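You operate a simulated robot arm through the tools that you are given. There is no shell and no other tool. Be economical: measure what you need, move in short steps, check, and stop when the job is done.

Carry out the task below with a simulated two-armed robot. There is one attempt and no reset: what you move stays moved.

## Task
Tape twice round the foot of the coil on the lift, then swing the arm out and switch off.
Fine: white tape; free the lock lever and leave it free; lift at that mark of the height plate; arm out while the lift moves; leave the turns knob.

The check looks at the end state, three seconds after you hand in, the way a careful person would. Anything else that was tipped, shoved, dropped, spilled or broken makes it a failure.

## Robot
Two 6-joint arms with fingered hands on one trunk, on a base that drives. Base frame: it is fixed to the floor where the robot stands at the start and does not move with it; the origin is under the middle of the robot, x ahead of it, y to its left, z up. Units: m, degrees, N and s.
The left shoulder is at the start at [0.07, 0.191, 1.348], the right one opposite. With the tool pointing down near the work surface each hand reaches from about 0.1 to 0.5 m from the robot's upright axis, wherever it stands, measured 20 degrees to its own side. Places, roughly: lift power knob [0.7, 0, 0.9]; lock lever [0.8, 0.6, 0.4]; turns knob [0.8, 0.1, 0.9]. Payload 4.7 kg a hand.
The tool frame of a hand sits at the grasp point between the pads (the TCP): z along the fingers, y along the line on which they close. The tips reach 0.036 m beyond it. Largest opening 0.12 m; the body of the gripper starts 0.042 m behind the TCP. The gripper is a hand of 5 fingers: y runs from the thumb to the fingers, the wrist lies at [-0.018, -0.113, -0.198] in the tool frame.
Orientation is told as [roll, pitch, yaw] about the base's x, y, z axes, in that order, counted from this pose: with the fingers straight down and the wrist toward the robot, the tool's x, y and z point along [0, 1, 0], [1, 0, 0] and [0, 0, -1] of the base frame.

## Interface
- The arms move only by the tool nudge_tool. It takes "left_motion", "right_motion" or both (then of equal length, played together; a hand with none holds still); each is a list that holds one entry, the list of rows, each a list of 6 numbers: the shift along the base's x, y, z in m, then the turn, a rotation vector about the base's x, y, z in degrees. In form: [[[x, y, z, rx, ry, rz], ...]]. A call has 1 to 10 rows; each row shifts and turns the commanded pose from where the row before left it. A row lasts 0.2 s, in which the tool goes at most 0.05 m and 8.6 degrees; a call with a longer step from one row to the next is refused whole. Where a pose cannot be reached the arm comes as near as it can. A force on the tool above 90 N (or 10 N above the force at the start of the call, whichever is more), or a blocked arm, ends the call early, and 0.2 s more pass. In this call time passes only in rows, and 0.2 s behind the last. It gives the time, the measured TCP pose, the force on the tool (base axes), the opening and the grip force at its end, in the units of the frame above (readings bear some noise), with the torque about the TCP (base axes, N m) and any sound that the robot's microphone picked up.
- Cameras (640 x 400 px; columns grow to the right, rows downward): "scene" is now at [0.1302, 0.0446, 1.5863]; the picture's right is [0.47, -0.88, 0.00], its down [-0.42, -0.22, -0.88] and it looks along [0.78, 0.41, -0.48] (base axes); focal length 278 px, centre (320, 200). "left" rides on the left gripper at [-0.073, -0.091, -0.143] in its tool frame; the picture's right is [-0.80, -0.28, 0.53], its down [0.53, -0.73, 0.42] and it looks along [0.27, 0.62, 0.74] (tool axes); focal length 234 px, centre (320, 200). "right" rides on the right gripper at [0.073, -0.091, -0.143] in its tool frame; the picture's right is [-0.80, 0.28, -0.53], its down [-0.53, -0.73, 0.42] and it looks along [-0.27, 0.62, 0.74] (tool axes); focal length 234 px, centre (320, 200). There is no depth. A picture from a camera that has moved, and an enlarged one, comes with that camera's place and axes in the base frame and with its lens.
- capture(camera): a new picture of that camera. It takes no simulated time.
- move_column(by): slides the trunk up (or, below 0, down) by that many m; the arms and the scene camera ride with it, the base frame stays. It gives what a move gives, with no picture.
- steer(legs): drives the robot by 1 to 6 legs, each [ahead, left, turn to the left] in m, m and degrees, along the robot's own axes; the way and the turn of a leg run together, so that a leg with both is an arc; at most 1.5 m and 180 degrees a leg. The arms and the cameras ride along, it lands a little off, and it stops where it bumps. It gives what a move gives.
- curl_fingers(index, middle, ring, little, thumb_bend, thumb_turn, hand): sets how far each is bent, from 0 (flat) to 100 (curled in); at 30 the hand is open as for a grip, at 70 the pads meet at the TCP. One left out holds its place. A second passes; each finger stops where it meets its share of the squeeze, and holds until it gets a number again. It is the only way to open and close the hand. It gives what a move gives, with no picture; readings hold the bend of each and the force on index, middle, ring, little, thumb and palm. thumb_turn goes from beside the hand (0) to across from the fingers (100), as for a grip.
- pan_tilt(pan, tilt): turns the head with the scene camera to pan (to the left, within 86 degrees either way) and tilt (down, from -29 to 69), counted from straight ahead of the robot. It gives what a move gives.
- enlarge(camera, box): a new picture of the part [left, top, right, bottom] of that camera's present view, enlarged. It takes no simulated time.
- job_done(): hands the job in; it is judged then, once.

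Go step by step. Nothing tells you exact positions but the pictures and the camera data: compare them with the known pose of the tool, close in by small moves and look again before you grip or let go. The budget is 120 turns and 92 pictures, counting those below and the enlarged ones. Unless the task says otherwise, let go and move clear before handing in, and close with one line.

The tools are called after "Request:" as name(argument=value, ...) on one line, values as JSON. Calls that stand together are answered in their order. nudge_tool: Moves the arms, as the interface text tells. Its arguments: {"type":"object","properties":{"left_motion":{"type":"array","items":{"type":"array","items":{"type":"array","items":{"type":"number"}}}},"right_motion":{"type":"array","items":{"type":"array","items":{"type":"array","items":{"type":"number"}}}}},"required":[]} The other tools are called the same way: move_column (by) slides the trunk up or down; curl_fingers (index, middle, ring, little, thumb_bend, thumb_turn, hand) moves the fingers one by one; steer (legs) drives the base; pan_tilt (pan, tilt) turns the head that bears the scene camera; capture (camera) takes a picture; enlarge (camera, box) takes an enlarged picture of a part of a camera's view; job_done () hands the job in.

At the start:

```text
clock: 0.0
left_position: [0.4075, 0.3709, 1.3981]
left_ee_rot: [0.0, -0.2, 0.1]
left_ft_force: [0.3, 1.0, 0.6]
left_torque: [0.02, -0.03, 0.0]
left_gripper_width: 0.1198
left_gripper_force: 0.1
left_shape: jaw
left_bend: [30.0, 30.0, 30.0, 30.0, 30.0, 98.0]
left_finger forces: [0.0, 0.1, 0.1, 0.0, 0.0, 0.0]
right_position: [0.6999, -0.1022, 1.0002]
right_ee_rot: [0.1, 0.0, -0.1]
right_ft_force: [-0.2, 0.2, 0.6]
right_torque: [0.03, -0.03, 0.02]
right_gripper_width: 0.1196
right_gripper_force: 0.1
right_shape: jaw
right_bend: [30.0, 30.0, 30.0, 30.0, 30.0, 98.0]
right_finger forces: [0.0, 0.0, 0.0, 0.1, 0.0, 0.0]
trunk travel left (down, up): [-0.825, 0.115]
robot x, y, heading: [0.0013, -0.0043, 0.1]
head pan, tilt: [27.8, 28.6]
```

scene: 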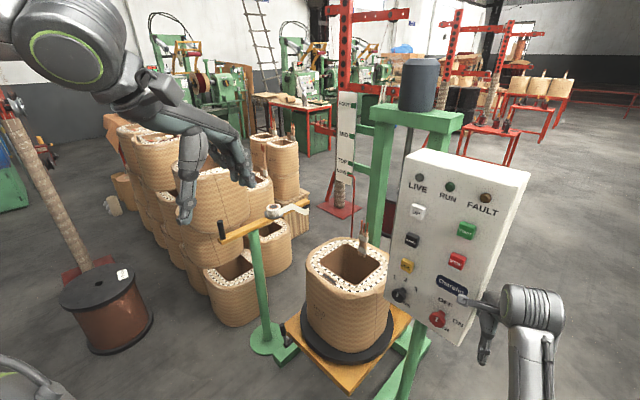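
right: 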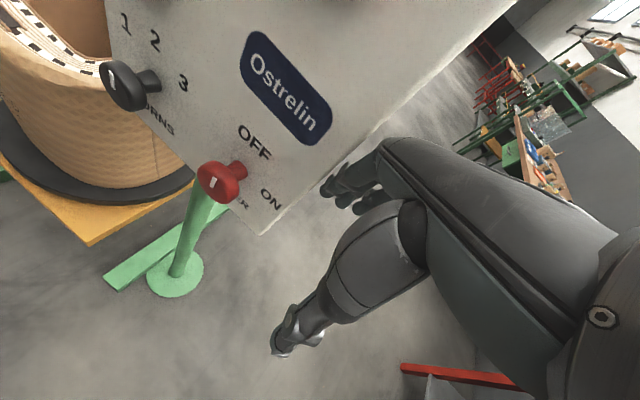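
left: 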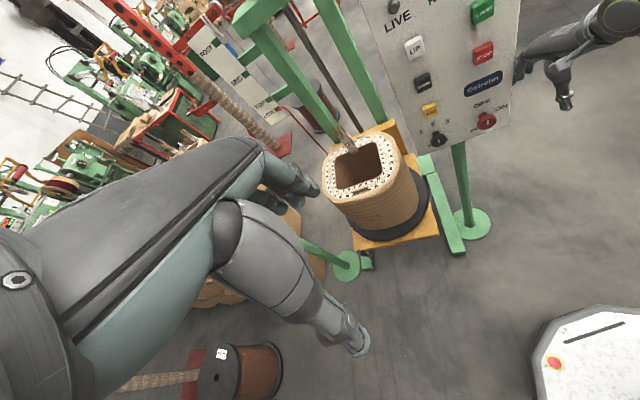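

I see a lift with a coil on a turntable, a control panel and a tape arm to the left. I'll look closer at the panel, the height plate and the arm.

Request:
enlarge(camera="scene", box=[370, 140, 540, 350])

Request:
enlarge(camera="scene", box=[200, 80, 400, 240])

Request:
enlarge(camera="scene", box=[200, 180, 400, 400])

```text
1.90 times, centred on (455, 245) of scene
camera zoom: at [0.1302, 0.0446, 1.5863], right [0.47, -0.88, 0.0], down [-0.42, -0.22, -0.88], along [0.78, 0.41, -0.48], focal length 530 px, centre (63, 114)
```

zoom: 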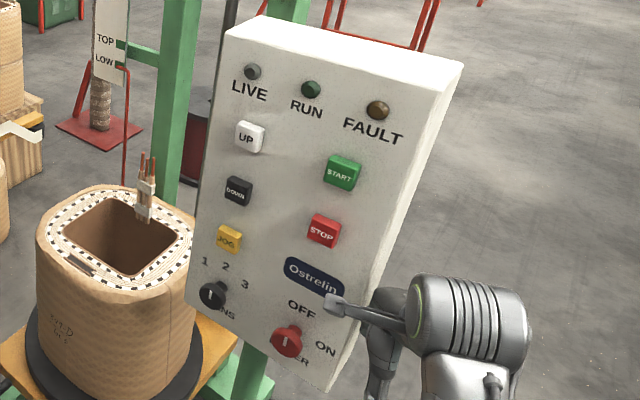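

```text
2.50 times, centred on (300, 160) of scene
camera zoom: at [0.1302, 0.0446, 1.5863], right [0.47, -0.88, 0.0], down [-0.42, -0.22, -0.88], along [0.78, 0.41, -0.48], focal length 696 px, centre (370, 300)
```

zoom: 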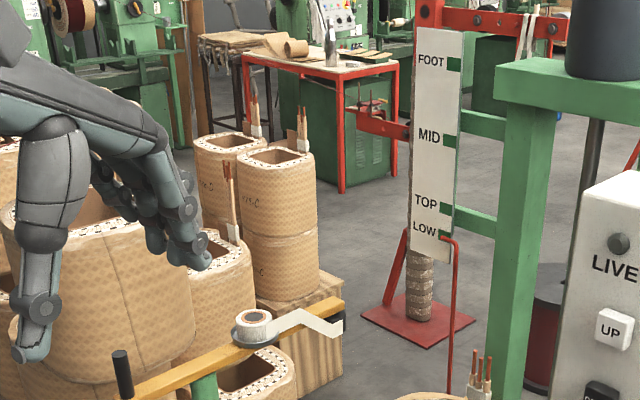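

```text
1.82 times, centred on (300, 290) of scene
camera zoom: at [0.1302, 0.0446, 1.5863], right [0.47, -0.88, 0.0], down [-0.42, -0.22, -0.88], along [0.78, 0.41, -0.48], focal length 506 px, centre (356, 36)
```

zoom: 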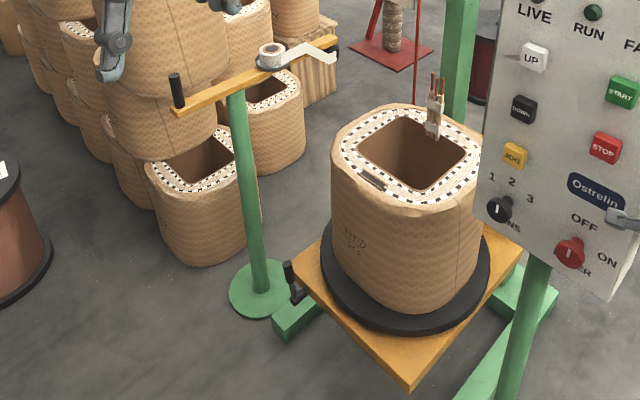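

The scene and hand views agree: power knob near [0.71,0,0.97], turns knob [0.76,0.11,0.94], START [0.746,0,1.22], UP [0.774,0.11,1.23]. I'll look closely at the knob and lock states.

Request:
enlarge(camera="right", box=[90, 0, 350, 240])

Request:
enlarge(camera="left", box=[220, 0, 520, 290])

Request:
enlarge(camera="scene", box=[210, 280, 330, 380])

```text
1.67 times, centred on (220, 120) of right
camera zoom: at [0.6092, -0.0297, 1.1432], right [0.28, -0.8, 0.53], down [-0.73, -0.53, -0.42], along [0.62, -0.27, -0.74], focal length 390 px, centre (487, 333)
```

zoom: 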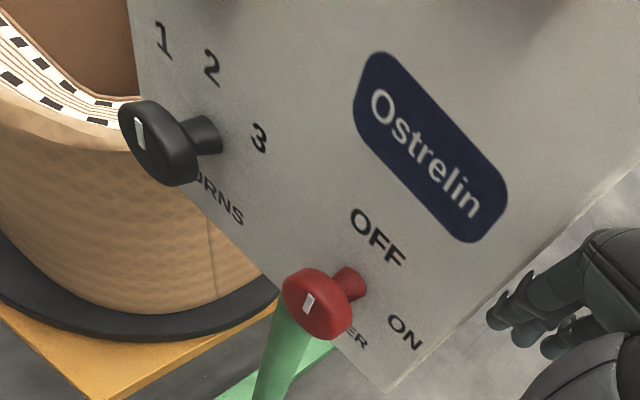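

```text
1.38 times, centred on (370, 145) of left
camera zoom: at [0.3171, 0.2966, 1.5413], right [-0.28, -0.8, -0.53], down [-0.73, 0.53, -0.43], along [0.62, 0.27, -0.74], focal length 323 px, centre (251, 276)
```

zoom: 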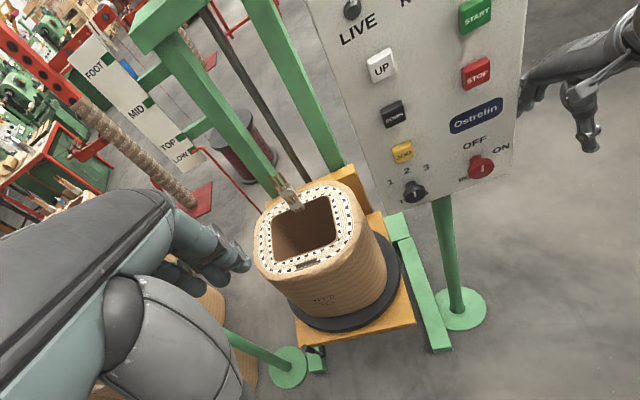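

```text
4.00 times, centred on (270, 330) of scene
camera zoom: at [0.1302, 0.0446, 1.5863], right [0.47, -0.88, 0.0], down [-0.42, -0.22, -0.88], along [0.78, 0.41, -0.48], focal length 1114 px, centre (520, -320)
```

zoom: 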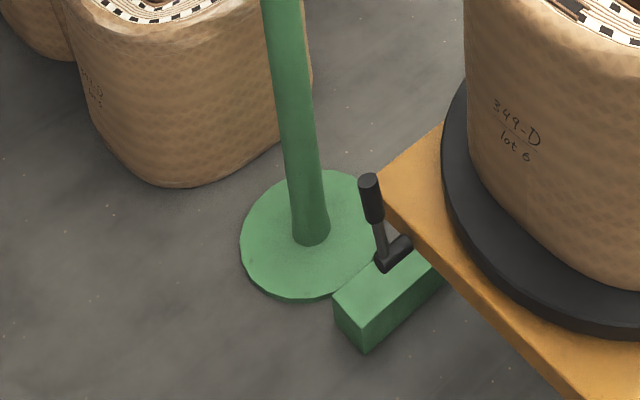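

Power knob points to OFF and turns knob to 2. The lever is at the platform's left corner, and the tape arm is swung out. I'll pull the right hand back, then drive closer to the lever side.

Request:
nudge_tool(right_motion=[[[-0.045, -0.02, 0, 0, 0, 0], [-0.045, -0.02, 0, 0, 0, 0], [-0.045, -0.02, 0, 0, 0, 0], [-0.045, -0.02, 0, 0, 0, 0], [-0.045, -0.02, 0, 0, 0, 0], [-0.045, -0.02, 0, 0, 0, 0], [-0.045, -0.02, 0, 0, 0, 0], [-0.045, -0.02, 0, 0, 0, 0]]])

Request:
pan_tilt(pan=20, tilt=60)

Request:
capture(camera="scene")

```text
clock: 1.8
left_position: [0.4036, 0.3703, 1.3986]
left_ee_rot: [0.1, -0.2, 0.0]
left_ft_force: [-0.3, -0.1, -0.1]
left_torque: [-0.02, -0.03, 0.0]
left_gripper_width: 0.1199
left_gripper_force: 0.0
left_shape: jaw
left_bend: [30.0, 30.0, 30.0, 30.0, 30.0, 98.0]
left_finger forces: [0.0, 0.1, 0.0, 0.1, 0.0, 0.0]
right_position: [0.4072, -0.2604, 0.9397]
right_ee_rot: [0.2, -0.1, 0.0]
right_ft_force: [-0.2, -0.2, 0.4]
right_torque: [-0.01, 0.01, 0.01]
right_gripper_width: 0.1199
right_gripper_force: 0.1
right_shape: jaw
right_bend: [30.0, 30.0, 30.0, 30.0, 30.0, 98.0]
right_finger forces: [0.0, 0.0, 0.0, 0.0, 0.0, 0.0]
right hand out of reach, approached as far as the arm can: row 6, 7, 8
trunk travel left (down, up): [-0.825, 0.115]
robot x, y, heading: [-0.0014, 0.003, -0.1]
head pan, tilt: [27.8, 28.6]
```

```text
clock: 2.8
left_position: [0.4071, 0.3716, 1.3985]
left_ee_rot: [-0.1, -0.1, 0.0]
left_ft_force: [0.6, 0.3, 0.5]
left_torque: [-0.02, 0.01, 0.01]
left_gripper_width: 0.1194
left_gripper_force: 0.1
left_shape: jaw
left_bend: [30.0, 30.0, 30.0, 30.0, 30.0, 98.0]
left_finger forces: [0.1, 0.0, 0.1, 0.1, 0.1, 0.0]
right_position: [0.4101, -0.259, 0.9393]
right_ee_rot: [0.0, 0.0, 0.0]
right_ft_force: [-0.3, 0.2, -0.4]
right_torque: [0.01, 0.01, 0.0]
right_gripper_width: 0.1202
right_gripper_force: 0.0
right_shape: jaw
right_bend: [30.0, 30.0, 30.0, 30.0, 30.0, 98.0]
right_finger forces: [0.0, 0.0, 0.1, 0.0, 0.0, 0.0]
trunk travel left (down, up): [-0.825, 0.115]
robot x, y, heading: [0.0006, 0.0031, 0.1]
head pan, tilt: [20.0, 60.0]
```

```text
82 pictures are left
camera scene: at [0.1124, 0.0249, 1.5421], right [0.34, -0.94, 0.0], down [-0.81, -0.3, -0.5], along [0.47, 0.17, -0.87], focal length 278 px, centre (320, 200)
```

scene: 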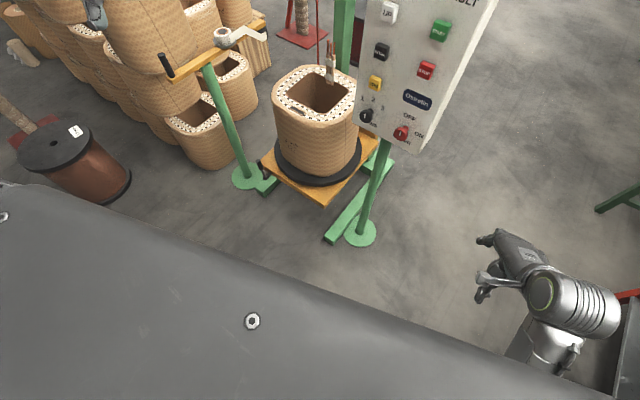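

The lift stands yawed about -20°, facing my left. I'll turn to face it squarely and drive left so the lever, the panel and the arm handle are all in reach.

Request:
steer(legs=[[0, 0, -20], [0.08, 0.64, 0]])

Request:
pan_tilt(pan=20, tilt=50)

Request:
capture(camera="scene")

Request:
capture(camera="left")

```text
clock: 7.5
left_position: [0.8049, 0.781, 1.3973]
left_ee_rot: [0.1, -0.1, -20.2]
left_ft_force: [0.3, -0.2, 0.3]
left_torque: [0.02, 0.0, 0.01]
left_gripper_width: 0.1195
left_gripper_force: 0.1
left_shape: jaw
left_bend: [30.0, 30.0, 30.0, 30.0, 30.0, 98.0]
left_finger forces: [0.1, 0.0, 0.0, 0.1, 0.1, 0.1]
right_position: [0.5898, 0.1892, 0.9396]
right_ee_rot: [-0.1, -0.1, -20.2]
right_ft_force: [0.4, 0.6, -0.4]
right_torque: [0.01, 0.0, 0.05]
right_gripper_width: 0.1197
right_gripper_force: 0.0
right_shape: jaw
right_bend: [30.0, 30.0, 30.0, 30.0, 30.0, 98.0]
right_finger forces: [0.0, 0.0, 0.0, 0.1, 0.0, 0.1]
trunk travel left (down, up): [-0.825, 0.115]
robot x, y, heading: [0.2965, 0.5725, -20.2]
head pan, tilt: [20.0, 60.0]
```

```text
clock: 8.2
left_position: [0.8053, 0.7815, 1.3979]
left_ee_rot: [0.0, -0.1, -20.1]
left_ft_force: [0.2, -0.1, 0.0]
left_torque: [-0.01, -0.02, -0.04]
left_gripper_width: 0.1195
left_gripper_force: 0.1
left_shape: jaw
left_bend: [30.0, 30.0, 30.0, 30.0, 30.0, 98.0]
left_finger forces: [0.0, 0.0, 0.0, 0.0, 0.0, 0.0]
right_position: [0.5906, 0.1907, 0.9394]
right_ee_rot: [0.0, 0.0, -20.2]
right_ft_force: [-0.1, -0.1, 0.3]
right_torque: [0.0, -0.01, -0.01]
right_gripper_width: 0.1202
right_gripper_force: 0.0
right_shape: jaw
right_bend: [30.0, 30.0, 30.0, 30.0, 30.0, 98.0]
right_finger forces: [0.1, 0.1, 0.1, 0.0, 0.1, 0.1]
trunk travel left (down, up): [-0.825, 0.115]
robot x, y, heading: [0.2944, 0.5748, -20.2]
head pan, tilt: [20.0, 50.0]
```

```text
81 pictures are left
camera scene: at [0.4195, 0.5597, 1.5546], right [0.0, -1.0, 0.0], down [-0.77, 0.0, -0.64], along [0.64, 0.0, -0.77], focal length 278 px, centre (320, 200)
```

scene: 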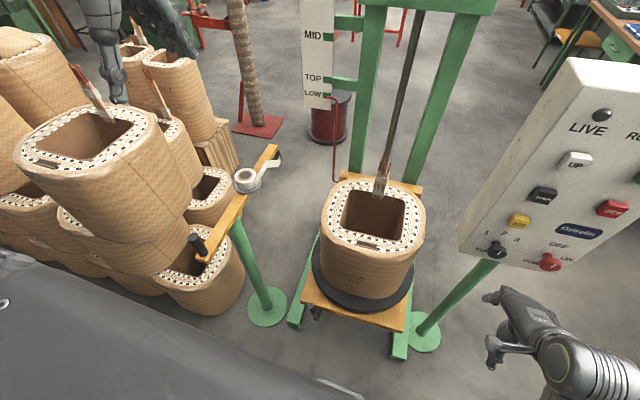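

```text
80 pictures are left
camera left: at [0.6963, 0.7444, 1.5412], right [-0.54, -0.66, -0.53], down [-0.5, 0.75, -0.43], along [0.68, 0.04, -0.74], focal length 234 px, centre (320, 200)
```

left: 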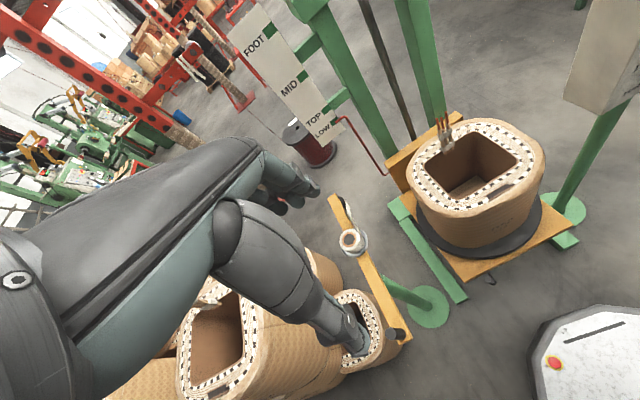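

Lever is at about [0.795,0.58,0.4] on the platform's front-left. I'll bring the left hand in front of it, raise the right hand out of the way, then lower the trunk.

Request:
nudge_tool(left_motion=[[[-0.028, -0.03, 0, 0, 0, 0], [-0.028, -0.03, 0, 0, 0, 0], [-0.028, -0.03, 0, 0, 0, 0], [-0.028, -0.03, 0, 0, 0, 0], [-0.028, -0.03, 0, 0, 0, 0], [-0.028, -0.03, 0, 0, 0, 0], [0, 0, 0, 0, 0, 0], [0, 0, 0, 0, 0, 0]]], right_motion=[[[-0.008, -0.02, 0.04, 0, 0, 0], [-0.008, -0.02, 0.04, 0, 0, 0], [-0.008, -0.02, 0.04, 0, 0, 0], [-0.008, -0.02, 0.04, 0, 0, 0], [-0.008, -0.02, 0.04, 0, 0, 0], [-0.008, -0.02, 0.04, 0, 0, 0], [-0.008, -0.02, 0.04, 0, 0, 0], [-0.008, -0.02, 0.04, 0, 0, 0]]])

Request:
move_column(by=-0.5)

Request:
capture(camera="left")

Request:
capture(camera="scene")

```text
clock: 10.0
left_position: [0.7029, 0.7515, 1.4344]
left_ee_rot: [-0.1, -0.1, -20.3]
left_ft_force: [0.3, -0.4, -0.2]
left_torque: [0.08, 0.0, 0.0]
left_gripper_width: 0.1198
left_gripper_force: 0.0
left_shape: jaw
left_bend: [30.0, 30.0, 30.0, 30.0, 30.0, 98.0]
left_finger forces: [0.0, 0.0, 0.1, 0.0, 0.0, 0.0]
left hand out of reach, approached as far as the arm can: row 2, 3, 4, 5, 6
right_position: [0.5796, 0.0099, 1.2019]
right_ee_rot: [6.4, 0.2, -20.1]
right_ft_force: [-0.7, -2.7, 0.6]
right_torque: [0.07, -0.05, -0.01]
right_gripper_width: 0.1198
right_gripper_force: 0.1
right_shape: jaw
right_bend: [30.0, 30.0, 30.0, 30.0, 30.0, 98.0]
right_finger forces: [0.0, 0.0, 0.0, 0.0, 0.0, 0.0]
right hand out of reach, approached as far as the arm can: row 1, 2, 3, 4
trunk travel left (down, up): [-0.825, 0.115]
robot x, y, heading: [0.2909, 0.5741, -20.5]
head pan, tilt: [20.0, 50.0]
```

```text
refused: -0.5 is not a number from -0.4 to 0.4
```

```text
79 pictures are left
camera left: at [0.5933, 0.714, 1.5773], right [-0.54, -0.66, -0.53], down [-0.5, 0.75, -0.43], along [0.68, 0.04, -0.74], focal length 234 px, centre (320, 200)
```

left: 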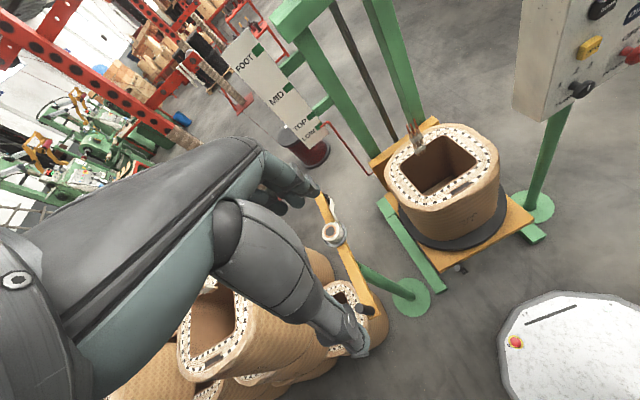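

```text
78 pictures are left
camera scene: at [0.4172, 0.557, 1.5549], right [0.0, -1.0, 0.0], down [-0.77, 0.0, -0.64], along [0.64, 0.0, -0.77], focal length 278 px, centre (320, 200)
```

scene: 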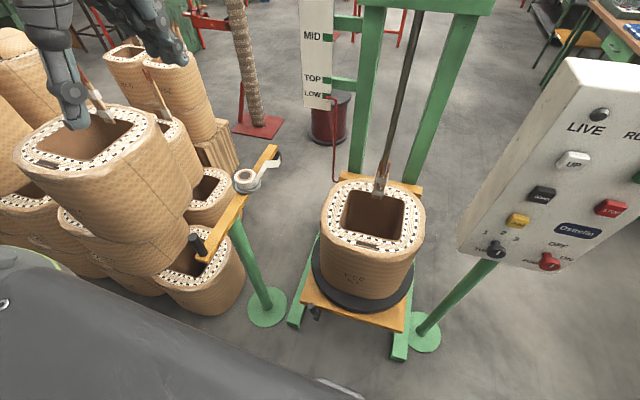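

Hands that high cannot come close in, so I'll lower them while easing inward, then lower the trunk.

Request:
nudge_tool(left_motion=[[[0, -0.012, -0.04, 0, 0, 0], [0, -0.012, -0.04, 0, 0, 0], [0, -0.012, -0.04, 0, 0, 0], [0, -0.012, -0.04, 0, 0, 0], [0, -0.012, -0.04, 0, 0, 0], [0, -0.012, -0.04, 0, 0, 0], [0, -0.012, -0.04, 0, 0, 0], [0, -0.012, -0.04, 0, 0, 0]]], right_motion=[[[-0.012, -0.01, -0.02, 0, 0, 0], [-0.012, -0.01, -0.02, 0, 0, 0], [-0.012, -0.01, -0.02, 0, 0, 0], [-0.012, -0.01, -0.02, 0, 0, 0], [-0.012, -0.01, -0.02, 0, 0, 0], [-0.012, -0.01, -0.02, 0, 0, 0], [0, 0, 0, 0, 0, 0], [0, 0, 0, 0, 0, 0]]])

Request:
move_column(by=-0.4)

Request:
capture(camera="left")

Request:
capture(camera="scene")

```text
clock: 11.8
left_position: [0.8481, 0.7662, 1.2359]
left_ee_rot: [-0.1, 0.1, -20.1]
left_ft_force: [0.5, 0.7, 0.1]
left_torque: [0.0, 0.01, -0.02]
left_gripper_width: 0.1197
left_gripper_force: 0.0
left_shape: jaw
left_bend: [30.0, 30.0, 30.0, 30.0, 30.0, 98.0]
left_finger forces: [0.0, 0.0, 0.1, 0.0, 0.0, 0.0]
left hand out of reach, approached as far as the arm can: row 1, 2, 3, 4, 5, 6, 7, 8
right_position: [0.5309, -0.0043, 1.1127]
right_ee_rot: [0.1, 0.1, -20.2]
right_ft_force: [0.0, -0.6, -0.5]
right_torque: [0.0, 0.05, 0.04]
right_gripper_width: 0.1198
right_gripper_force: 0.1
right_shape: jaw
right_bend: [30.0, 30.0, 30.0, 30.0, 30.0, 98.0]
right_finger forces: [0.0, 0.0, 0.0, 0.0, 0.0, 0.0]
right hand out of reach, approached as far as the arm can: row 1, 2, 3, 4, 5, 6
trunk travel left (down, up): [-0.825, 0.115]
robot x, y, heading: [0.2929, 0.5711, -20.2]
head pan, tilt: [20.0, 50.0]
```

```text
clock: 15.7
left_position: [0.8463, 0.7667, 0.8363]
left_ee_rot: [-0.1, 0.0, -20.2]
left_ft_force: [-0.6, 0.3, 0.5]
left_torque: [-0.01, 0.0, 0.01]
left_gripper_width: 0.1198
left_gripper_force: 0.1
left_shape: jaw
left_bend: [30.0, 30.0, 30.0, 30.0, 30.0, 98.0]
left_finger forces: [0.0, 0.1, 0.0, 0.0, 0.0, 0.1]
right_position: [0.5277, -0.0049, 0.7116]
right_ee_rot: [0.0, 0.0, -20.3]
right_ft_force: [0.4, 0.5, 0.5]
right_torque: [-0.01, 0.0, -0.02]
right_gripper_width: 0.1199
right_gripper_force: 0.0
right_shape: jaw
right_bend: [30.0, 30.0, 30.0, 30.0, 30.0, 98.0]
right_finger forces: [0.0, 0.0, 0.0, 0.0, 0.1, 0.0]
trunk travel left (down, up): [-0.425, 0.515]
robot x, y, heading: [0.2916, 0.5738, -20.2]
head pan, tilt: [20.0, 50.0]
```

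```text
77 pictures are left
camera left: at [0.7368, 0.7285, 0.9809], right [-0.54, -0.66, -0.52], down [-0.5, 0.75, -0.43], along [0.67, 0.04, -0.74], focal length 234 px, centre (320, 200)
```

left: 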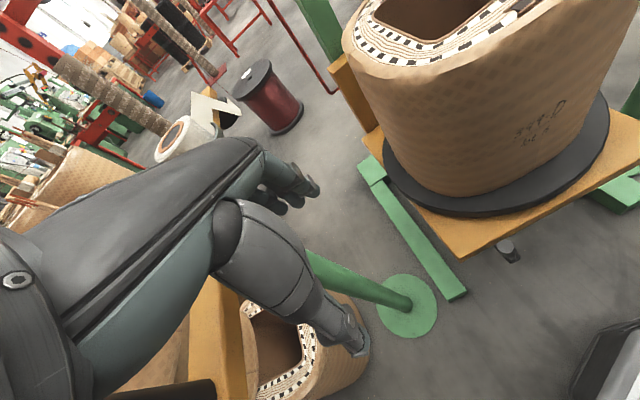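

```text
76 pictures are left
camera scene: at [0.4192, 0.5591, 1.1547], right [0.0, -1.0, 0.0], down [-0.77, 0.0, -0.64], along [0.64, 0.0, -0.77], focal length 278 px, centre (320, 200)
```

scene: 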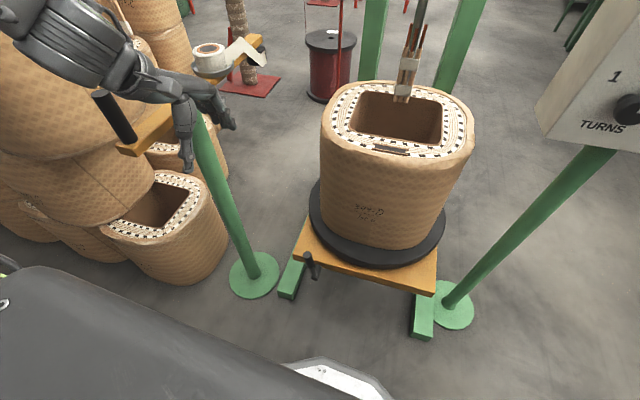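

The left hand came down right beside the tape arm but isn't touching it. I'll move it away toward the lever side without going lower.

Request:
nudge_tool(left_motion=[[[-0.02, -0.03, 0, 0, 0, 0], [-0.02, -0.03, 0, 0, 0, 0], [-0.02, -0.03, 0, 0, 0, 0], [-0.02, -0.02, 0, 0, 0, 0], [-0.02, -0.02, 0, 0, 0, 0]]])

Request:
enlarge(camera="scene", box=[260, 220, 380, 310])

Request:
capture(camera="left")

```text
clock: 16.9
left_position: [0.8347, 0.757, 0.8754]
left_ee_rot: [-0.1, 0.0, -20.2]
left_ft_force: [-0.3, 0.0, 0.4]
left_torque: [-0.02, -0.01, 0.0]
left_gripper_width: 0.1198
left_gripper_force: 0.1
left_shape: jaw
left_bend: [30.0, 30.0, 30.0, 30.0, 30.0, 98.0]
left_finger forces: [0.1, 0.0, 0.0, 0.0, 0.0, 0.0]
left hand out of reach, approached as far as the arm can: row 1, 2, 3, 4, 5
right_position: [0.5283, -0.0042, 0.7119]
right_ee_rot: [0.0, 0.0, -20.3]
right_ft_force: [-1.5, 0.4, -0.1]
right_torque: [-0.03, 0.0, 0.02]
right_gripper_width: 0.1198
right_gripper_force: 0.0
right_shape: jaw
right_bend: [30.0, 30.0, 30.0, 30.0, 30.0, 98.0]
right_finger forces: [0.0, 0.1, 0.0, 0.0, 0.1, 0.0]
trunk travel left (down, up): [-0.425, 0.515]
robot x, y, heading: [0.2929, 0.5747, -20.2]
head pan, tilt: [20.0, 50.0]
```

```text
4.44 times, centred on (320, 265) of scene
camera zoom: at [0.4188, 0.559, 1.1547], right [0.0, -1.0, 0.0], down [-0.77, 0.0, -0.64], along [0.64, 0.0, -0.77], focal length 1238 px, centre (320, -89)
```

zoom: 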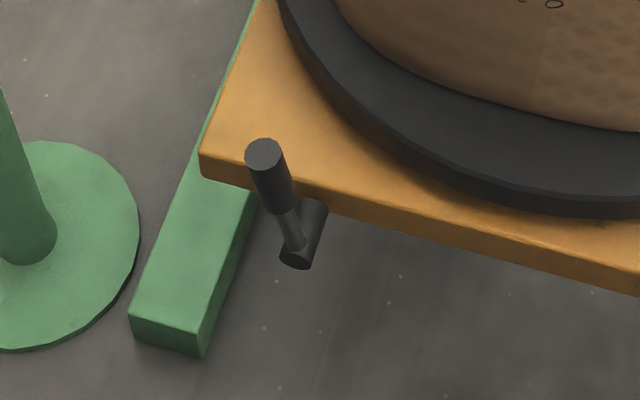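

```text
74 pictures are left
camera left: at [0.7256, 0.7195, 1.0203], right [-0.54, -0.66, -0.52], down [-0.5, 0.75, -0.43], along [0.67, 0.03, -0.74], focal length 234 px, centre (320, 200)
```

left: 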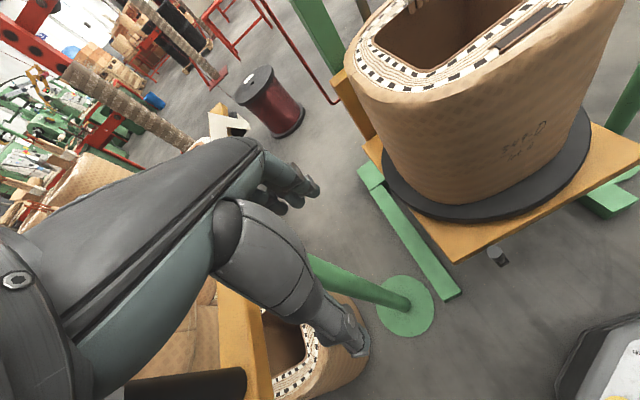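

The lever stands upright on a pivot whose axis is square to the platform's front edge. The hand is too high for its shoulder, so I'll lower it while drifting toward the lever.

Request:
nudge_tool(left_motion=[[[-0.005, -0.01, -0.045, 0, 0, 0], [-0.01, -0.015, -0.045, 0, 0, 0], [-0.01, -0.015, -0.045, 0, 0, 0], [-0.01, -0.015, -0.045, 0, 0, 0], [-0.01, -0.015, -0.045, 0, 0, 0], [-0.015, -0.02, -0.03, 0, 0, 0], [-0.015, -0.02, -0.01, 0, 0, 0], [-0.02, -0.02, 0, 0, 0, 0], [-0.02, -0.02, 0, 0, 0, 0], [-0.02, -0.02, 0, 0, 0, 0]]])

Request:
capture(camera="scene")

```text
clock: 19.1
left_position: [0.8267, 0.825, 0.6787]
left_ee_rot: [-0.1, 0.0, -20.2]
left_ft_force: [-4.0, -1.6, -7.9]
left_torque: [-0.11, -0.9, 0.35]
left_gripper_width: 0.1196
left_gripper_force: 0.1
left_shape: jaw
left_bend: [30.0, 30.0, 30.0, 30.0, 30.0, 98.0]
left_finger forces: [0.0, 0.0, 0.0, 0.0, 0.0, 0.0]
left hand out of reach, approached as far as the arm can: row 1, 2, 3, 4, 5, 6, 7, 8, 9, 10
right_position: [0.5286, -0.0038, 0.7121]
right_ee_rot: [0.1, 0.0, -20.2]
right_ft_force: [-0.5, 0.0, 0.7]
right_torque: [0.01, 0.04, -0.04]
right_gripper_width: 0.1197
right_gripper_force: 0.0
right_shape: jaw
right_bend: [30.0, 30.0, 30.0, 30.0, 30.0, 98.0]
right_finger forces: [0.0, 0.0, 0.1, 0.0, 0.0, 0.0]
trunk travel left (down, up): [-0.425, 0.515]
robot x, y, heading: [0.2959, 0.5749, -20.3]
head pan, tilt: [20.0, 50.0]
```

```text
73 pictures are left
camera scene: at [0.4193, 0.5592, 1.1545], right [0.0, -1.0, 0.0], down [-0.77, 0.0, -0.64], along [0.64, 0.0, -0.77], focal length 278 px, centre (320, 200)
```

scene: 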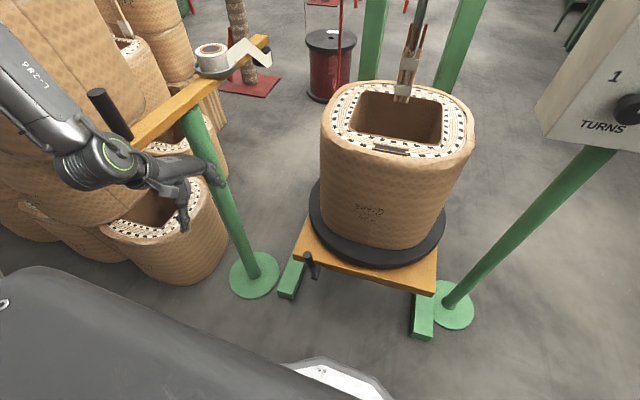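

The hand swung outward and there is a slight contact force near the tape post. I'll back the base off a little and then strafe right to clear it, then raise the shoulders.

Request:
steer(legs=[[-0.05, 0, 0], [0, -0.18, 0]])

Request:
capture(camera="scene")

```text
clock: 21.1
left_position: [0.7183, 0.6776, 0.6805]
left_ee_rot: [0.0, -0.1, -20.2]
left_ft_force: [0.9, 0.4, 0.4]
left_torque: [0.01, -0.03, 0.01]
left_gripper_width: 0.1198
left_gripper_force: 0.2
left_shape: jaw
left_bend: [30.0, 30.0, 30.0, 30.0, 30.0, 98.0]
left_finger forces: [0.1, 0.1, 0.0, 0.0, 0.0, 0.0]
right_position: [0.4214, -0.1526, 0.7115]
right_ee_rot: [0.0, 0.1, -20.3]
right_ft_force: [-0.1, -0.3, -0.5]
right_torque: [0.04, -0.02, -0.01]
right_gripper_width: 0.1199
right_gripper_force: 0.0
right_shape: jaw
right_bend: [30.0, 30.0, 30.0, 30.0, 30.0, 98.0]
right_finger forces: [0.0, 0.0, 0.0, 0.1, 0.0, 0.0]
trunk travel left (down, up): [-0.425, 0.515]
robot x, y, heading: [0.1896, 0.4257, -20.2]
head pan, tilt: [20.0, 50.0]
```

```text
72 pictures are left
camera scene: at [0.3106, 0.4105, 1.1547], right [0.0, -1.0, 0.0], down [-0.77, 0.0, -0.64], along [0.64, 0.0, -0.77], focal length 278 px, centre (320, 200)
```

scene: 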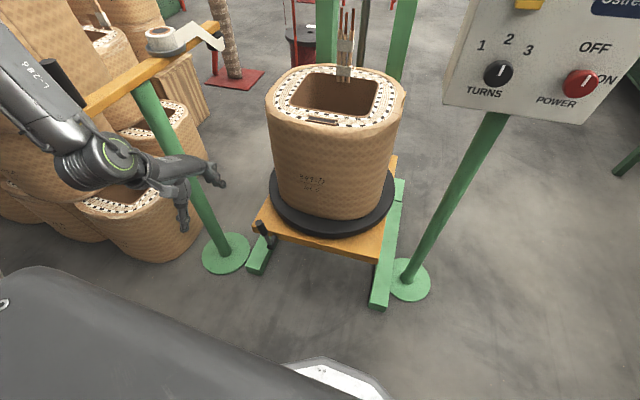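

Clear now. I'll refine the lever's position from this new viewpoint.

Request:
enlarge(camera="scene", box=[210, 190, 330, 290])

Request:
capture(camera="left")

```text
4.00 times, centred on (270, 240) of scene
camera zoom: at [0.3106, 0.4105, 1.1547], right [0.0, -1.0, 0.0], down [-0.77, 0.0, -0.64], along [0.64, 0.0, -0.77], focal length 1114 px, centre (520, 40)
```

zoom: 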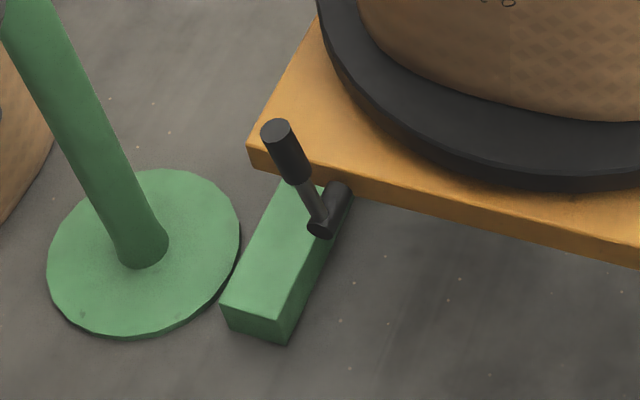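

```text
70 pictures are left
camera left: at [0.6089, 0.6395, 0.8235], right [-0.54, -0.66, -0.52], down [-0.5, 0.75, -0.42], along [0.67, 0.04, -0.74], focal length 234 px, centre (320, 200)
```

left: 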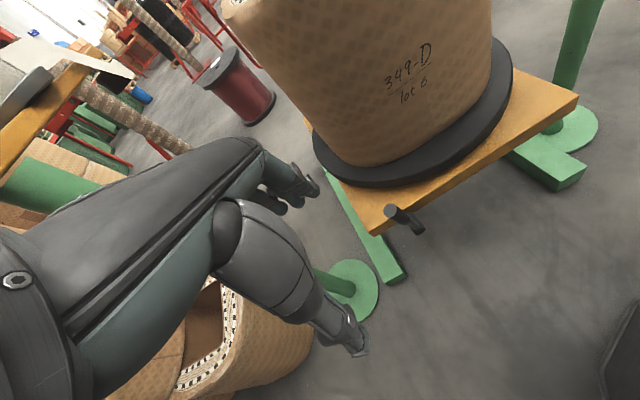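

Triangulated: lever handle top is at [0.794,0.594,0.47], pivot [0.78,0.574,0.347], leaning slightly left. I'll half-close the left hand and go above it.

Request:
curl_fingers(hand="left", index=48, middle=48, ring=48, little=48, thumb_bend=40)

Request:
nudge_tool(left_motion=[[[0.019, -0.0215, -0.015, 0, 0, 0], [0.019, -0.0215, -0.015, 0, 0, 0], [0.019, -0.0215, -0.015, 0, 0, 0], [0.018, -0.0215, -0.015, 0, 0, 0], [0, 0, 0, 0, 0, 0]]])

Request:
capture(camera="scene")

Request:
capture(camera="left")

```text
clock: 22.1
left_position: [0.7188, 0.6769, 0.6803]
left_ee_rot: [-0.1, 0.0, -20.2]
left_ft_force: [0.2, 0.5, 0.3]
left_torque: [-0.02, -0.01, 0.01]
left_gripper_width: 0.0814
left_gripper_force: 0.0
left_shape: fingers
left_bend: [48.0, 48.0, 48.0, 48.0, 40.0, 98.0]
left_finger forces: [0.1, 0.0, 0.0, 0.1, 0.0, 0.0]
right_position: [0.4204, -0.1517, 0.7115]
right_ee_rot: [0.0, 0.0, -20.2]
right_ft_force: [-0.2, -0.2, 0.8]
right_torque: [0.0, 0.03, -0.01]
right_gripper_width: 0.1197
right_gripper_force: 0.1
right_shape: jaw
right_bend: [30.0, 30.0, 30.0, 30.0, 30.0, 98.0]
right_finger forces: [0.1, 0.0, 0.0, 0.0, 0.0, 0.0]
trunk travel left (down, up): [-0.425, 0.515]
robot x, y, heading: [0.1967, 0.4277, -20.3]
head pan, tilt: [20.0, 50.0]
```

```text
clock: 23.3
left_position: [0.7566, 0.6852, 0.6817]
left_ee_rot: [-0.2, 0.0, -20.2]
left_ft_force: [0.0, -0.8, -0.4]
left_torque: [0.01, 0.0, 0.04]
left_gripper_width: 0.0816
left_gripper_force: 0.1
left_shape: fingers
left_bend: [48.0, 48.0, 48.0, 48.0, 40.0, 98.0]
left_finger forces: [0.0, 0.0, 0.1, 0.0, 0.0, 0.0]
left hand out of reach, approached as far as the arm can: row 1, 2, 3, 4
right_position: [0.4199, -0.1504, 0.7116]
right_ee_rot: [0.0, -0.1, -20.2]
right_ft_force: [-1.0, -0.1, 0.3]
right_torque: [-0.01, 0.01, 0.0]
right_gripper_width: 0.1197
right_gripper_force: 0.1
right_shape: jaw
right_bend: [30.0, 30.0, 30.0, 30.0, 30.0, 98.0]
right_finger forces: [0.0, 0.0, 0.0, 0.0, 0.0, 0.1]
trunk travel left (down, up): [-0.425, 0.515]
robot x, y, heading: [0.1888, 0.4249, -19.8]
head pan, tilt: [20.0, 50.0]
```

```text
69 pictures are left
camera scene: at [0.311, 0.4115, 1.1547], right [0.0, -1.0, 0.0], down [-0.77, 0.0, -0.64], along [0.64, 0.0, -0.77], focal length 278 px, centre (320, 200)
```

scene: 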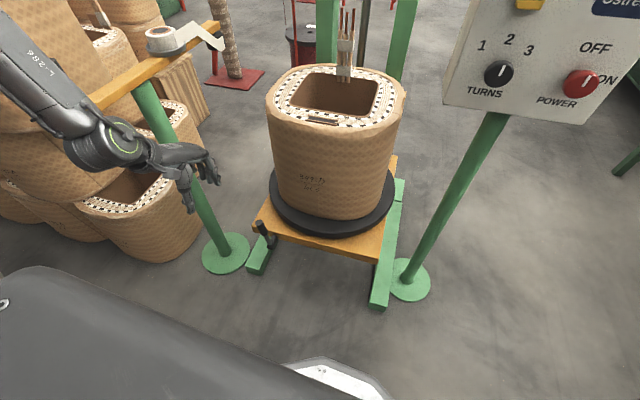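

```text
68 pictures are left
camera left: at [0.6468, 0.6483, 0.8248], right [-0.54, -0.66, -0.52], down [-0.5, 0.75, -0.43], along [0.67, 0.03, -0.74], focal length 234 px, centre (320, 200)
```

left: 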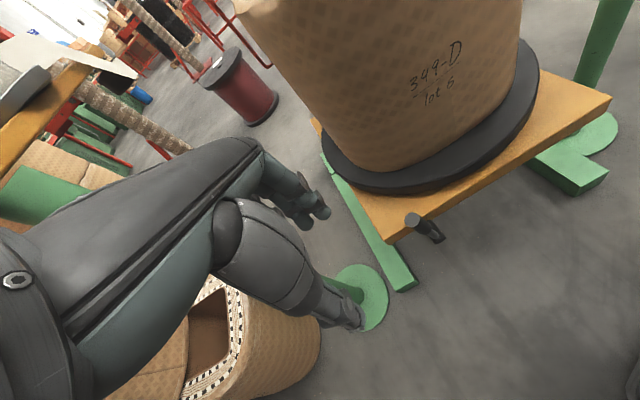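

The arm's inner limit blocks it, so the shoulder must be higher relative to the hand. I'll raise the trunk, then bring the hand down and inward.

Request:
move_column(by=0.17)

Request:
nudge_tool(left_motion=[[[0, 0, -0.045, 0, 0, 0], [0, -0.01, -0.045, 0, 0, 0], [0, -0.01, -0.045, 0, 0, 0], [0, -0.01, -0.04, 0, 0, 0], [0, -0.015, -0.02, 0, 0, 0], [0, -0.02, 0, 0, 0, 0], [0, -0.02, 0, 0, 0, 0]]])

```text
clock: 25.2
left_position: [0.7561, 0.6869, 0.8512]
left_ee_rot: [-0.2, 0.0, -20.2]
left_ft_force: [0.2, -0.3, 0.0]
left_torque: [-0.01, -0.02, 0.01]
left_gripper_width: 0.0816
left_gripper_force: 0.0
left_shape: fingers
left_bend: [48.0, 48.0, 48.0, 48.0, 40.0, 98.0]
left_finger forces: [0.1, 0.0, 0.0, 0.0, 0.1, 0.0]
right_position: [0.419, -0.1504, 0.8816]
right_ee_rot: [0.1, 0.1, -20.3]
right_ft_force: [-0.1, 0.1, 0.2]
right_torque: [0.0, 0.01, 0.05]
right_gripper_width: 0.1197
right_gripper_force: 0.0
right_shape: jaw
right_bend: [30.0, 30.0, 30.0, 30.0, 30.0, 98.0]
right_finger forces: [0.1, 0.1, 0.0, 0.0, 0.0, 0.1]
trunk travel left (down, up): [-0.595, 0.345]
robot x, y, heading: [0.1884, 0.4242, -20.0]
head pan, tilt: [20.0, 50.0]
```

```text
clock: 26.8
left_position: [0.7277, 0.7139, 0.7989]
left_ee_rot: [-0.2, -0.1, -20.3]
left_ft_force: [0.3, 0.5, -0.2]
left_torque: [-0.02, -0.01, 0.04]
left_gripper_width: 0.0814
left_gripper_force: 0.1
left_shape: fingers
left_bend: [48.0, 48.0, 48.0, 48.0, 40.0, 98.0]
left_finger forces: [0.0, 0.0, 0.1, 0.0, 0.1, 0.0]
left hand out of reach, approached as far as the arm can: row 1, 2, 3, 4, 5, 6, 7
right_position: [0.4198, -0.1516, 0.8812]
right_ee_rot: [0.0, 0.0, -20.2]
right_ft_force: [0.2, -0.2, 0.1]
right_torque: [0.0, -0.03, -0.02]
right_gripper_width: 0.1198
right_gripper_force: 0.0
right_shape: jaw
right_bend: [30.0, 30.0, 30.0, 30.0, 30.0, 98.0]
right_finger forces: [0.0, 0.0, 0.1, 0.0, 0.0, 0.1]
trunk travel left (down, up): [-0.595, 0.345]
robot x, y, heading: [0.1883, 0.4299, -20.3]
head pan, tilt: [20.0, 50.0]
```

The arm's inner limit around the shoulder is the problem. I'll back the base off, extend the hand forward and down in free space, then return with the hand low.

Request:
steer(legs=[[-0.3, 0, 0]])

Request:
nudge_tool(left_motion=[[[0.038, -0.014, -0.01, 0, 0, 0], [0.033, -0.012, -0.03, 0, 0, 0], [0.028, -0.01, -0.035, 0, 0, 0], [0.019, -0.007, -0.04, 0, 0, 0], [0, 0, -0.045, 0, 0, 0], [0, 0, -0.045, 0, 0, 0], [0, -0.02, -0.04, 0, 0, 0], [0, -0.02, -0.02, 0, 0, 0]]])

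```text
clock: 28.9
left_position: [0.443, 0.8203, 0.799]
left_ee_rot: [-0.2, -0.1, -20.2]
left_ft_force: [0.4, 0.0, -0.2]
left_torque: [-0.02, -0.03, -0.05]
left_gripper_width: 0.0812
left_gripper_force: 0.1
left_shape: fingers
left_bend: [48.0, 48.0, 48.0, 48.0, 40.0, 98.0]
left_finger forces: [0.0, 0.0, 0.1, 0.0, 0.0, 0.0]
right_position: [0.1356, -0.0475, 0.8818]
right_ee_rot: [0.0, 0.0, -20.2]
right_ft_force: [-0.3, 0.5, 0.1]
right_torque: [0.0, -0.02, 0.04]
right_gripper_width: 0.12
right_gripper_force: 0.0
right_shape: jaw
right_bend: [30.0, 30.0, 30.0, 30.0, 30.0, 98.0]
right_finger forces: [0.0, 0.0, 0.0, 0.0, 0.0, 0.1]
trunk travel left (down, up): [-0.595, 0.345]
robot x, y, heading: [-0.0967, 0.5281, -19.6]
head pan, tilt: [20.0, 50.0]
```

```text
clock: 30.6
left_position: [0.5078, 0.8599, 0.7826]
left_ee_rot: [-0.2, -0.1, -20.1]
left_ft_force: [-0.4, 0.3, 0.9]
left_torque: [0.03, 0.0, -0.02]
left_gripper_width: 0.0813
left_gripper_force: 0.0
left_shape: fingers
left_bend: [48.0, 48.0, 48.0, 48.0, 40.0, 98.0]
left_finger forces: [0.1, 0.0, 0.0, 0.1, 0.1, 0.0]
left hand out of reach, approached as far as the arm can: row 1, 2, 3, 4, 5, 6, 7, 8
right_position: [0.1367, -0.0462, 0.8814]
right_ee_rot: [0.0, 0.0, -19.9]
right_ft_force: [0.0, -0.8, 0.1]
right_torque: [-0.01, 0.0, -0.02]
right_gripper_width: 0.1197
right_gripper_force: 0.0
right_shape: jaw
right_bend: [30.0, 30.0, 30.0, 30.0, 30.0, 98.0]
right_finger forces: [0.0, 0.0, 0.0, 0.0, 0.0, 0.0]
trunk travel left (down, up): [-0.595, 0.345]
robot x, y, heading: [-0.0971, 0.5311, -20.2]
head pan, tilt: [20.0, 50.0]
```

Even forward motion is limited, so a joint is probably at its stop. I'll look at the arm.

Request:
pan_tilt(pan=45, tilt=40)

Request:
capture(camera="scene")

```text
clock: 31.5
left_position: [0.5077, 0.8583, 0.7817]
left_ee_rot: [-0.2, 0.0, -20.1]
left_ft_force: [-0.7, 0.8, -0.3]
left_torque: [0.02, 0.01, 0.03]
left_gripper_width: 0.0814
left_gripper_force: 0.0
left_shape: fingers
left_bend: [48.0, 48.0, 48.0, 48.0, 40.0, 98.0]
left_finger forces: [0.0, 0.0, 0.1, 0.0, 0.0, 0.0]
right_position: [0.1374, -0.0474, 0.8811]
right_ee_rot: [0.0, 0.0, -20.2]
right_ft_force: [-0.3, 0.3, 0.3]
right_torque: [0.01, -0.02, 0.0]
right_gripper_width: 0.1198
right_gripper_force: 0.0
right_shape: jaw
right_bend: [30.0, 30.0, 30.0, 30.0, 30.0, 98.0]
right_finger forces: [0.0, 0.0, 0.0, 0.1, 0.0, 0.1]
trunk travel left (down, up): [-0.595, 0.345]
robot x, y, heading: [-0.0982, 0.536, -20.3]
head pan, tilt: [45.0, 40.0]
```

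```text
67 pictures are left
camera scene: at [0.0262, 0.5521, 1.3388], right [0.42, -0.91, 0.0], down [-0.58, -0.27, -0.77], along [0.69, 0.32, -0.64], focal length 278 px, centre (320, 200)
```

scene: 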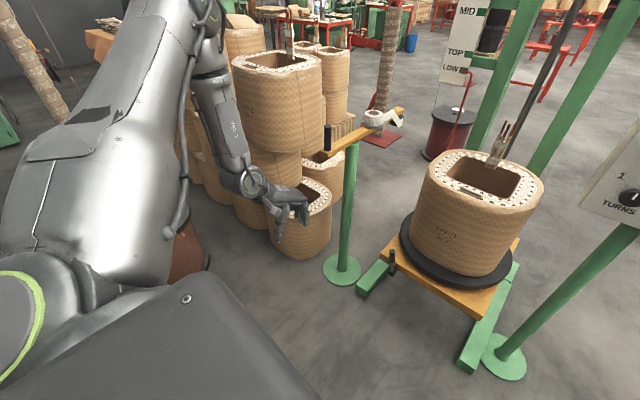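

The elbow is high and forward with the forearm hanging down. I'll raise and reach the hand forward to open the elbow before descending.

Request:
nudge_tool(left_motion=[[[0, -0.01, 0.045, 0, 0, 0], [0, -0.01, 0.045, 0, 0, 0], [0, -0.01, 0.045, 0, 0, 0], [0.02, -0.01, 0.04, 0, 0, 0], [0.04, -0.02, 0.01, 0, 0, 0], [0.04, -0.02, 0, 0, 0, 0], [0.04, -0.02, 0, 0, 0, 0], [0.04, -0.02, 0, 0, 0, 0]]])

Request:
capture(camera="scene")

```text
clock: 33.3
left_position: [0.6397, 0.822, 0.992]
left_ee_rot: [6.2, -0.4, -25.3]
left_ft_force: [-0.4, -1.1, -1.7]
left_torque: [0.02, -0.04, -0.02]
left_gripper_width: 0.081
left_gripper_force: 0.1
left_shape: fingers
left_bend: [48.0, 48.0, 48.0, 48.0, 40.0, 98.0]
left_finger forces: [0.0, 0.0, 0.0, 0.0, 0.1, 0.0]
left hand out of reach, approached as far as the arm can: row 6, 7, 8
right_position: [0.1379, -0.0473, 0.8802]
right_ee_rot: [0.0, 0.0, -20.1]
right_ft_force: [0.9, 0.1, -0.5]
right_torque: [-0.01, -0.01, 0.02]
right_gripper_width: 0.1196
right_gripper_force: 0.1
right_shape: jaw
right_bend: [30.0, 30.0, 30.0, 30.0, 30.0, 98.0]
right_finger forces: [0.0, 0.0, 0.1, 0.0, 0.1, 0.0]
trunk travel left (down, up): [-0.595, 0.345]
robot x, y, heading: [-0.0973, 0.533, -20.3]
head pan, tilt: [45.0, 40.0]
```

```text
66 pictures are left
camera scene: at [0.0271, 0.5517, 1.3387], right [0.42, -0.91, 0.0], down [-0.58, -0.27, -0.77], along [0.69, 0.32, -0.64], focal length 278 px, centre (320, 200)
```

scene: 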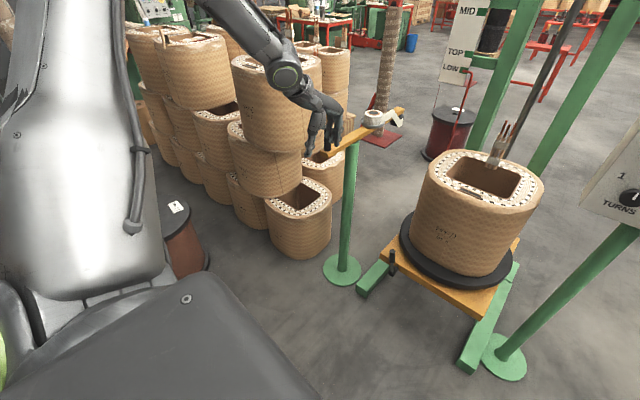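

The hand is far out to the left. I'll bring it in toward my 20° line first.

Request:
nudge_tool(left_motion=[[[-0.013, -0.037, 0, 0, 0, 0], [-0.013, -0.037, 0, 0, 0, 0], [-0.013, -0.037, 0, 0, 0, 0], [-0.013, -0.037, 0, 0, 0, 0], [-0.013, -0.037, 0, 0, 0, 0], [-0.013, -0.037, 0, 0, 0, 0], [-0.013, -0.037, 0, 0, 0, 0], [0, 0, -0.04, 0, 0, 0], [0, 0, -0.04, 0, 0, 0]]])

Request:
capture(camera="scene")

```text
clock: 35.3
left_position: [0.4633, 0.7415, 0.9539]
left_ee_rot: [-0.2, 0.0, -20.2]
left_ft_force: [-0.5, 0.2, -0.1]
left_torque: [-0.02, 0.03, 0.03]
left_gripper_width: 0.0813
left_gripper_force: 0.1
left_shape: fingers
left_bend: [48.0, 48.0, 48.0, 48.0, 40.0, 98.0]
left_finger forces: [0.1, 0.0, 0.0, 0.0, 0.1, 0.0]
left hand out of reach, approached as far as the arm can: row 1, 2, 3, 4, 5, 6, 7, 8, 9
right_position: [0.1384, -0.0464, 0.8821]
right_ee_rot: [-0.1, 0.0, -20.1]
right_ft_force: [0.4, -0.9, 0.3]
right_torque: [-0.04, 0.03, 0.01]
right_gripper_width: 0.1198
right_gripper_force: 0.2
right_shape: jaw
right_bend: [30.0, 30.0, 30.0, 30.0, 30.0, 98.0]
right_finger forces: [0.1, 0.0, 0.0, 0.0, 0.0, 0.0]
trunk travel left (down, up): [-0.595, 0.345]
robot x, y, heading: [-0.0975, 0.5322, -20.2]
head pan, tilt: [45.0, 40.0]
```

```text
65 pictures are left
camera scene: at [0.027, 0.5527, 1.3388], right [0.42, -0.91, 0.0], down [-0.58, -0.27, -0.77], along [0.69, 0.32, -0.64], focal length 278 px, centre (320, 200)
```

scene: 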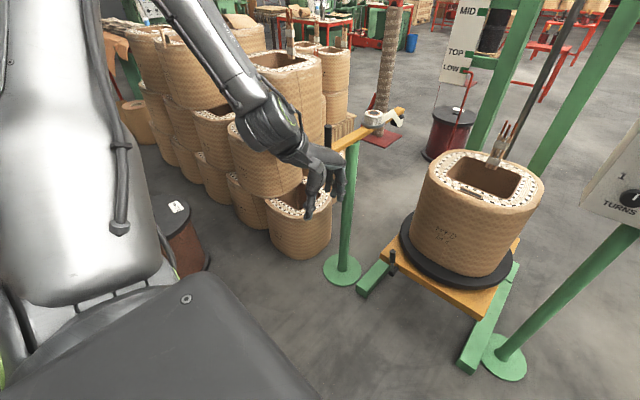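

The limit looks like a minimum radius from the shoulder. I'll test moving forward and then inward on the left arm.

Request:
nudge_tool(left_motion=[[[0.038, -0.014, -0.02, 0, 0, 0], [0.038, -0.014, -0.02, 0, 0, 0], [0.038, -0.014, -0.02, 0, 0, 0], [-0.01, -0.037, 0, 0, 0, 0], [-0.01, -0.037, 0, 0, 0, 0]]])

```text
clock: 36.5
left_position: [0.5061, 0.7554, 0.9474]
left_ee_rot: [-0.2, -0.1, -20.1]
left_ft_force: [0.1, 0.5, -1.1]
left_torque: [0.01, -0.04, 0.03]
left_gripper_width: 0.081
left_gripper_force: 0.1
left_shape: fingers
left_bend: [48.0, 48.0, 48.0, 48.0, 40.0, 98.0]
left_finger forces: [0.0, 0.0, 0.1, 0.1, 0.0, 0.0]
left hand out of reach, approached as far as the arm can: row 1, 2, 3, 4, 5
right_position: [0.1369, -0.0471, 0.882]
right_ee_rot: [0.0, 0.0, -20.1]
right_ft_force: [0.1, -0.7, -0.8]
right_torque: [0.02, 0.0, 0.0]
right_gripper_width: 0.1199
right_gripper_force: 0.0
right_shape: jaw
right_bend: [30.0, 30.0, 30.0, 30.0, 30.0, 98.0]
right_finger forces: [0.0, 0.0, 0.0, 0.0, 0.1, 0.0]
trunk travel left (down, up): [-0.595, 0.345]
robot x, y, heading: [-0.0978, 0.5317, -20.2]
head pan, tilt: [45.0, 40.0]
```

Forward is limited too, so a wrist joint is probably at its stop. I'll try yawing the hand inward.

Request:
nudge_tool(left_motion=[[[0, 0, 0, 0, 0, -8], [0, 0, 0, 0, 0, -8], [0, 0, 0, 0, 0, -8], [0, 0, 0, 0, 0, -8], [0, 0, -0.03, 0, 0, 0], [0, 0, -0.03, 0, 0, 0], [0, 0, -0.03, 0, 0, 0]]])

Request:
capture(camera="scene")

```text
clock: 38.1
left_position: [0.4767, 0.7474, 0.8807]
left_ee_rot: [-0.9, 0.5, -61.1]
left_ft_force: [3.3, 0.8, 0.4]
left_torque: [-0.06, 0.13, 0.05]
left_gripper_width: 0.081
left_gripper_force: 0.0
left_shape: fingers
left_bend: [48.0, 48.0, 48.0, 48.0, 40.0, 98.0]
left_finger forces: [0.0, 0.0, 0.0, 0.0, 0.0, 0.0]
left hand out of reach, approached as far as the arm can: row 5, 6
right_position: [0.138, -0.0467, 0.8824]
right_ee_rot: [0.0, 0.1, -20.1]
right_ft_force: [0.6, 0.0, -0.4]
right_torque: [-0.02, -0.01, 0.04]
right_gripper_width: 0.1198
right_gripper_force: 0.1
right_shape: jaw
right_bend: [30.0, 30.0, 30.0, 30.0, 30.0, 98.0]
right_finger forces: [0.1, 0.1, 0.1, 0.0, 0.0, 0.0]
trunk travel left (down, up): [-0.595, 0.345]
robot x, y, heading: [-0.0947, 0.5297, -20.0]
head pan, tilt: [45.0, 40.0]
```

```text
64 pictures are left
camera scene: at [0.0275, 0.5515, 1.3387], right [0.42, -0.91, 0.0], down [-0.58, -0.27, -0.77], along [0.69, 0.32, -0.64], focal length 278 px, centre (320, 200)
```

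scene: 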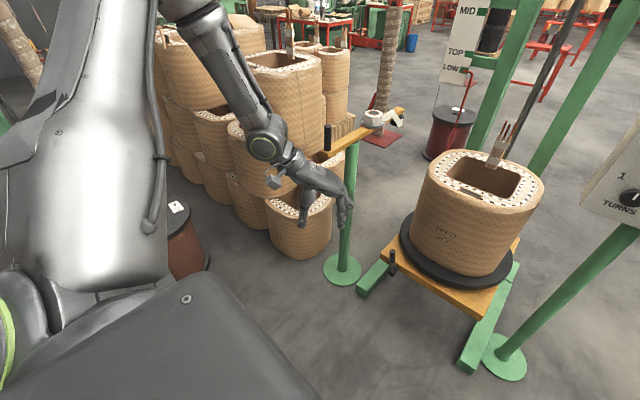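

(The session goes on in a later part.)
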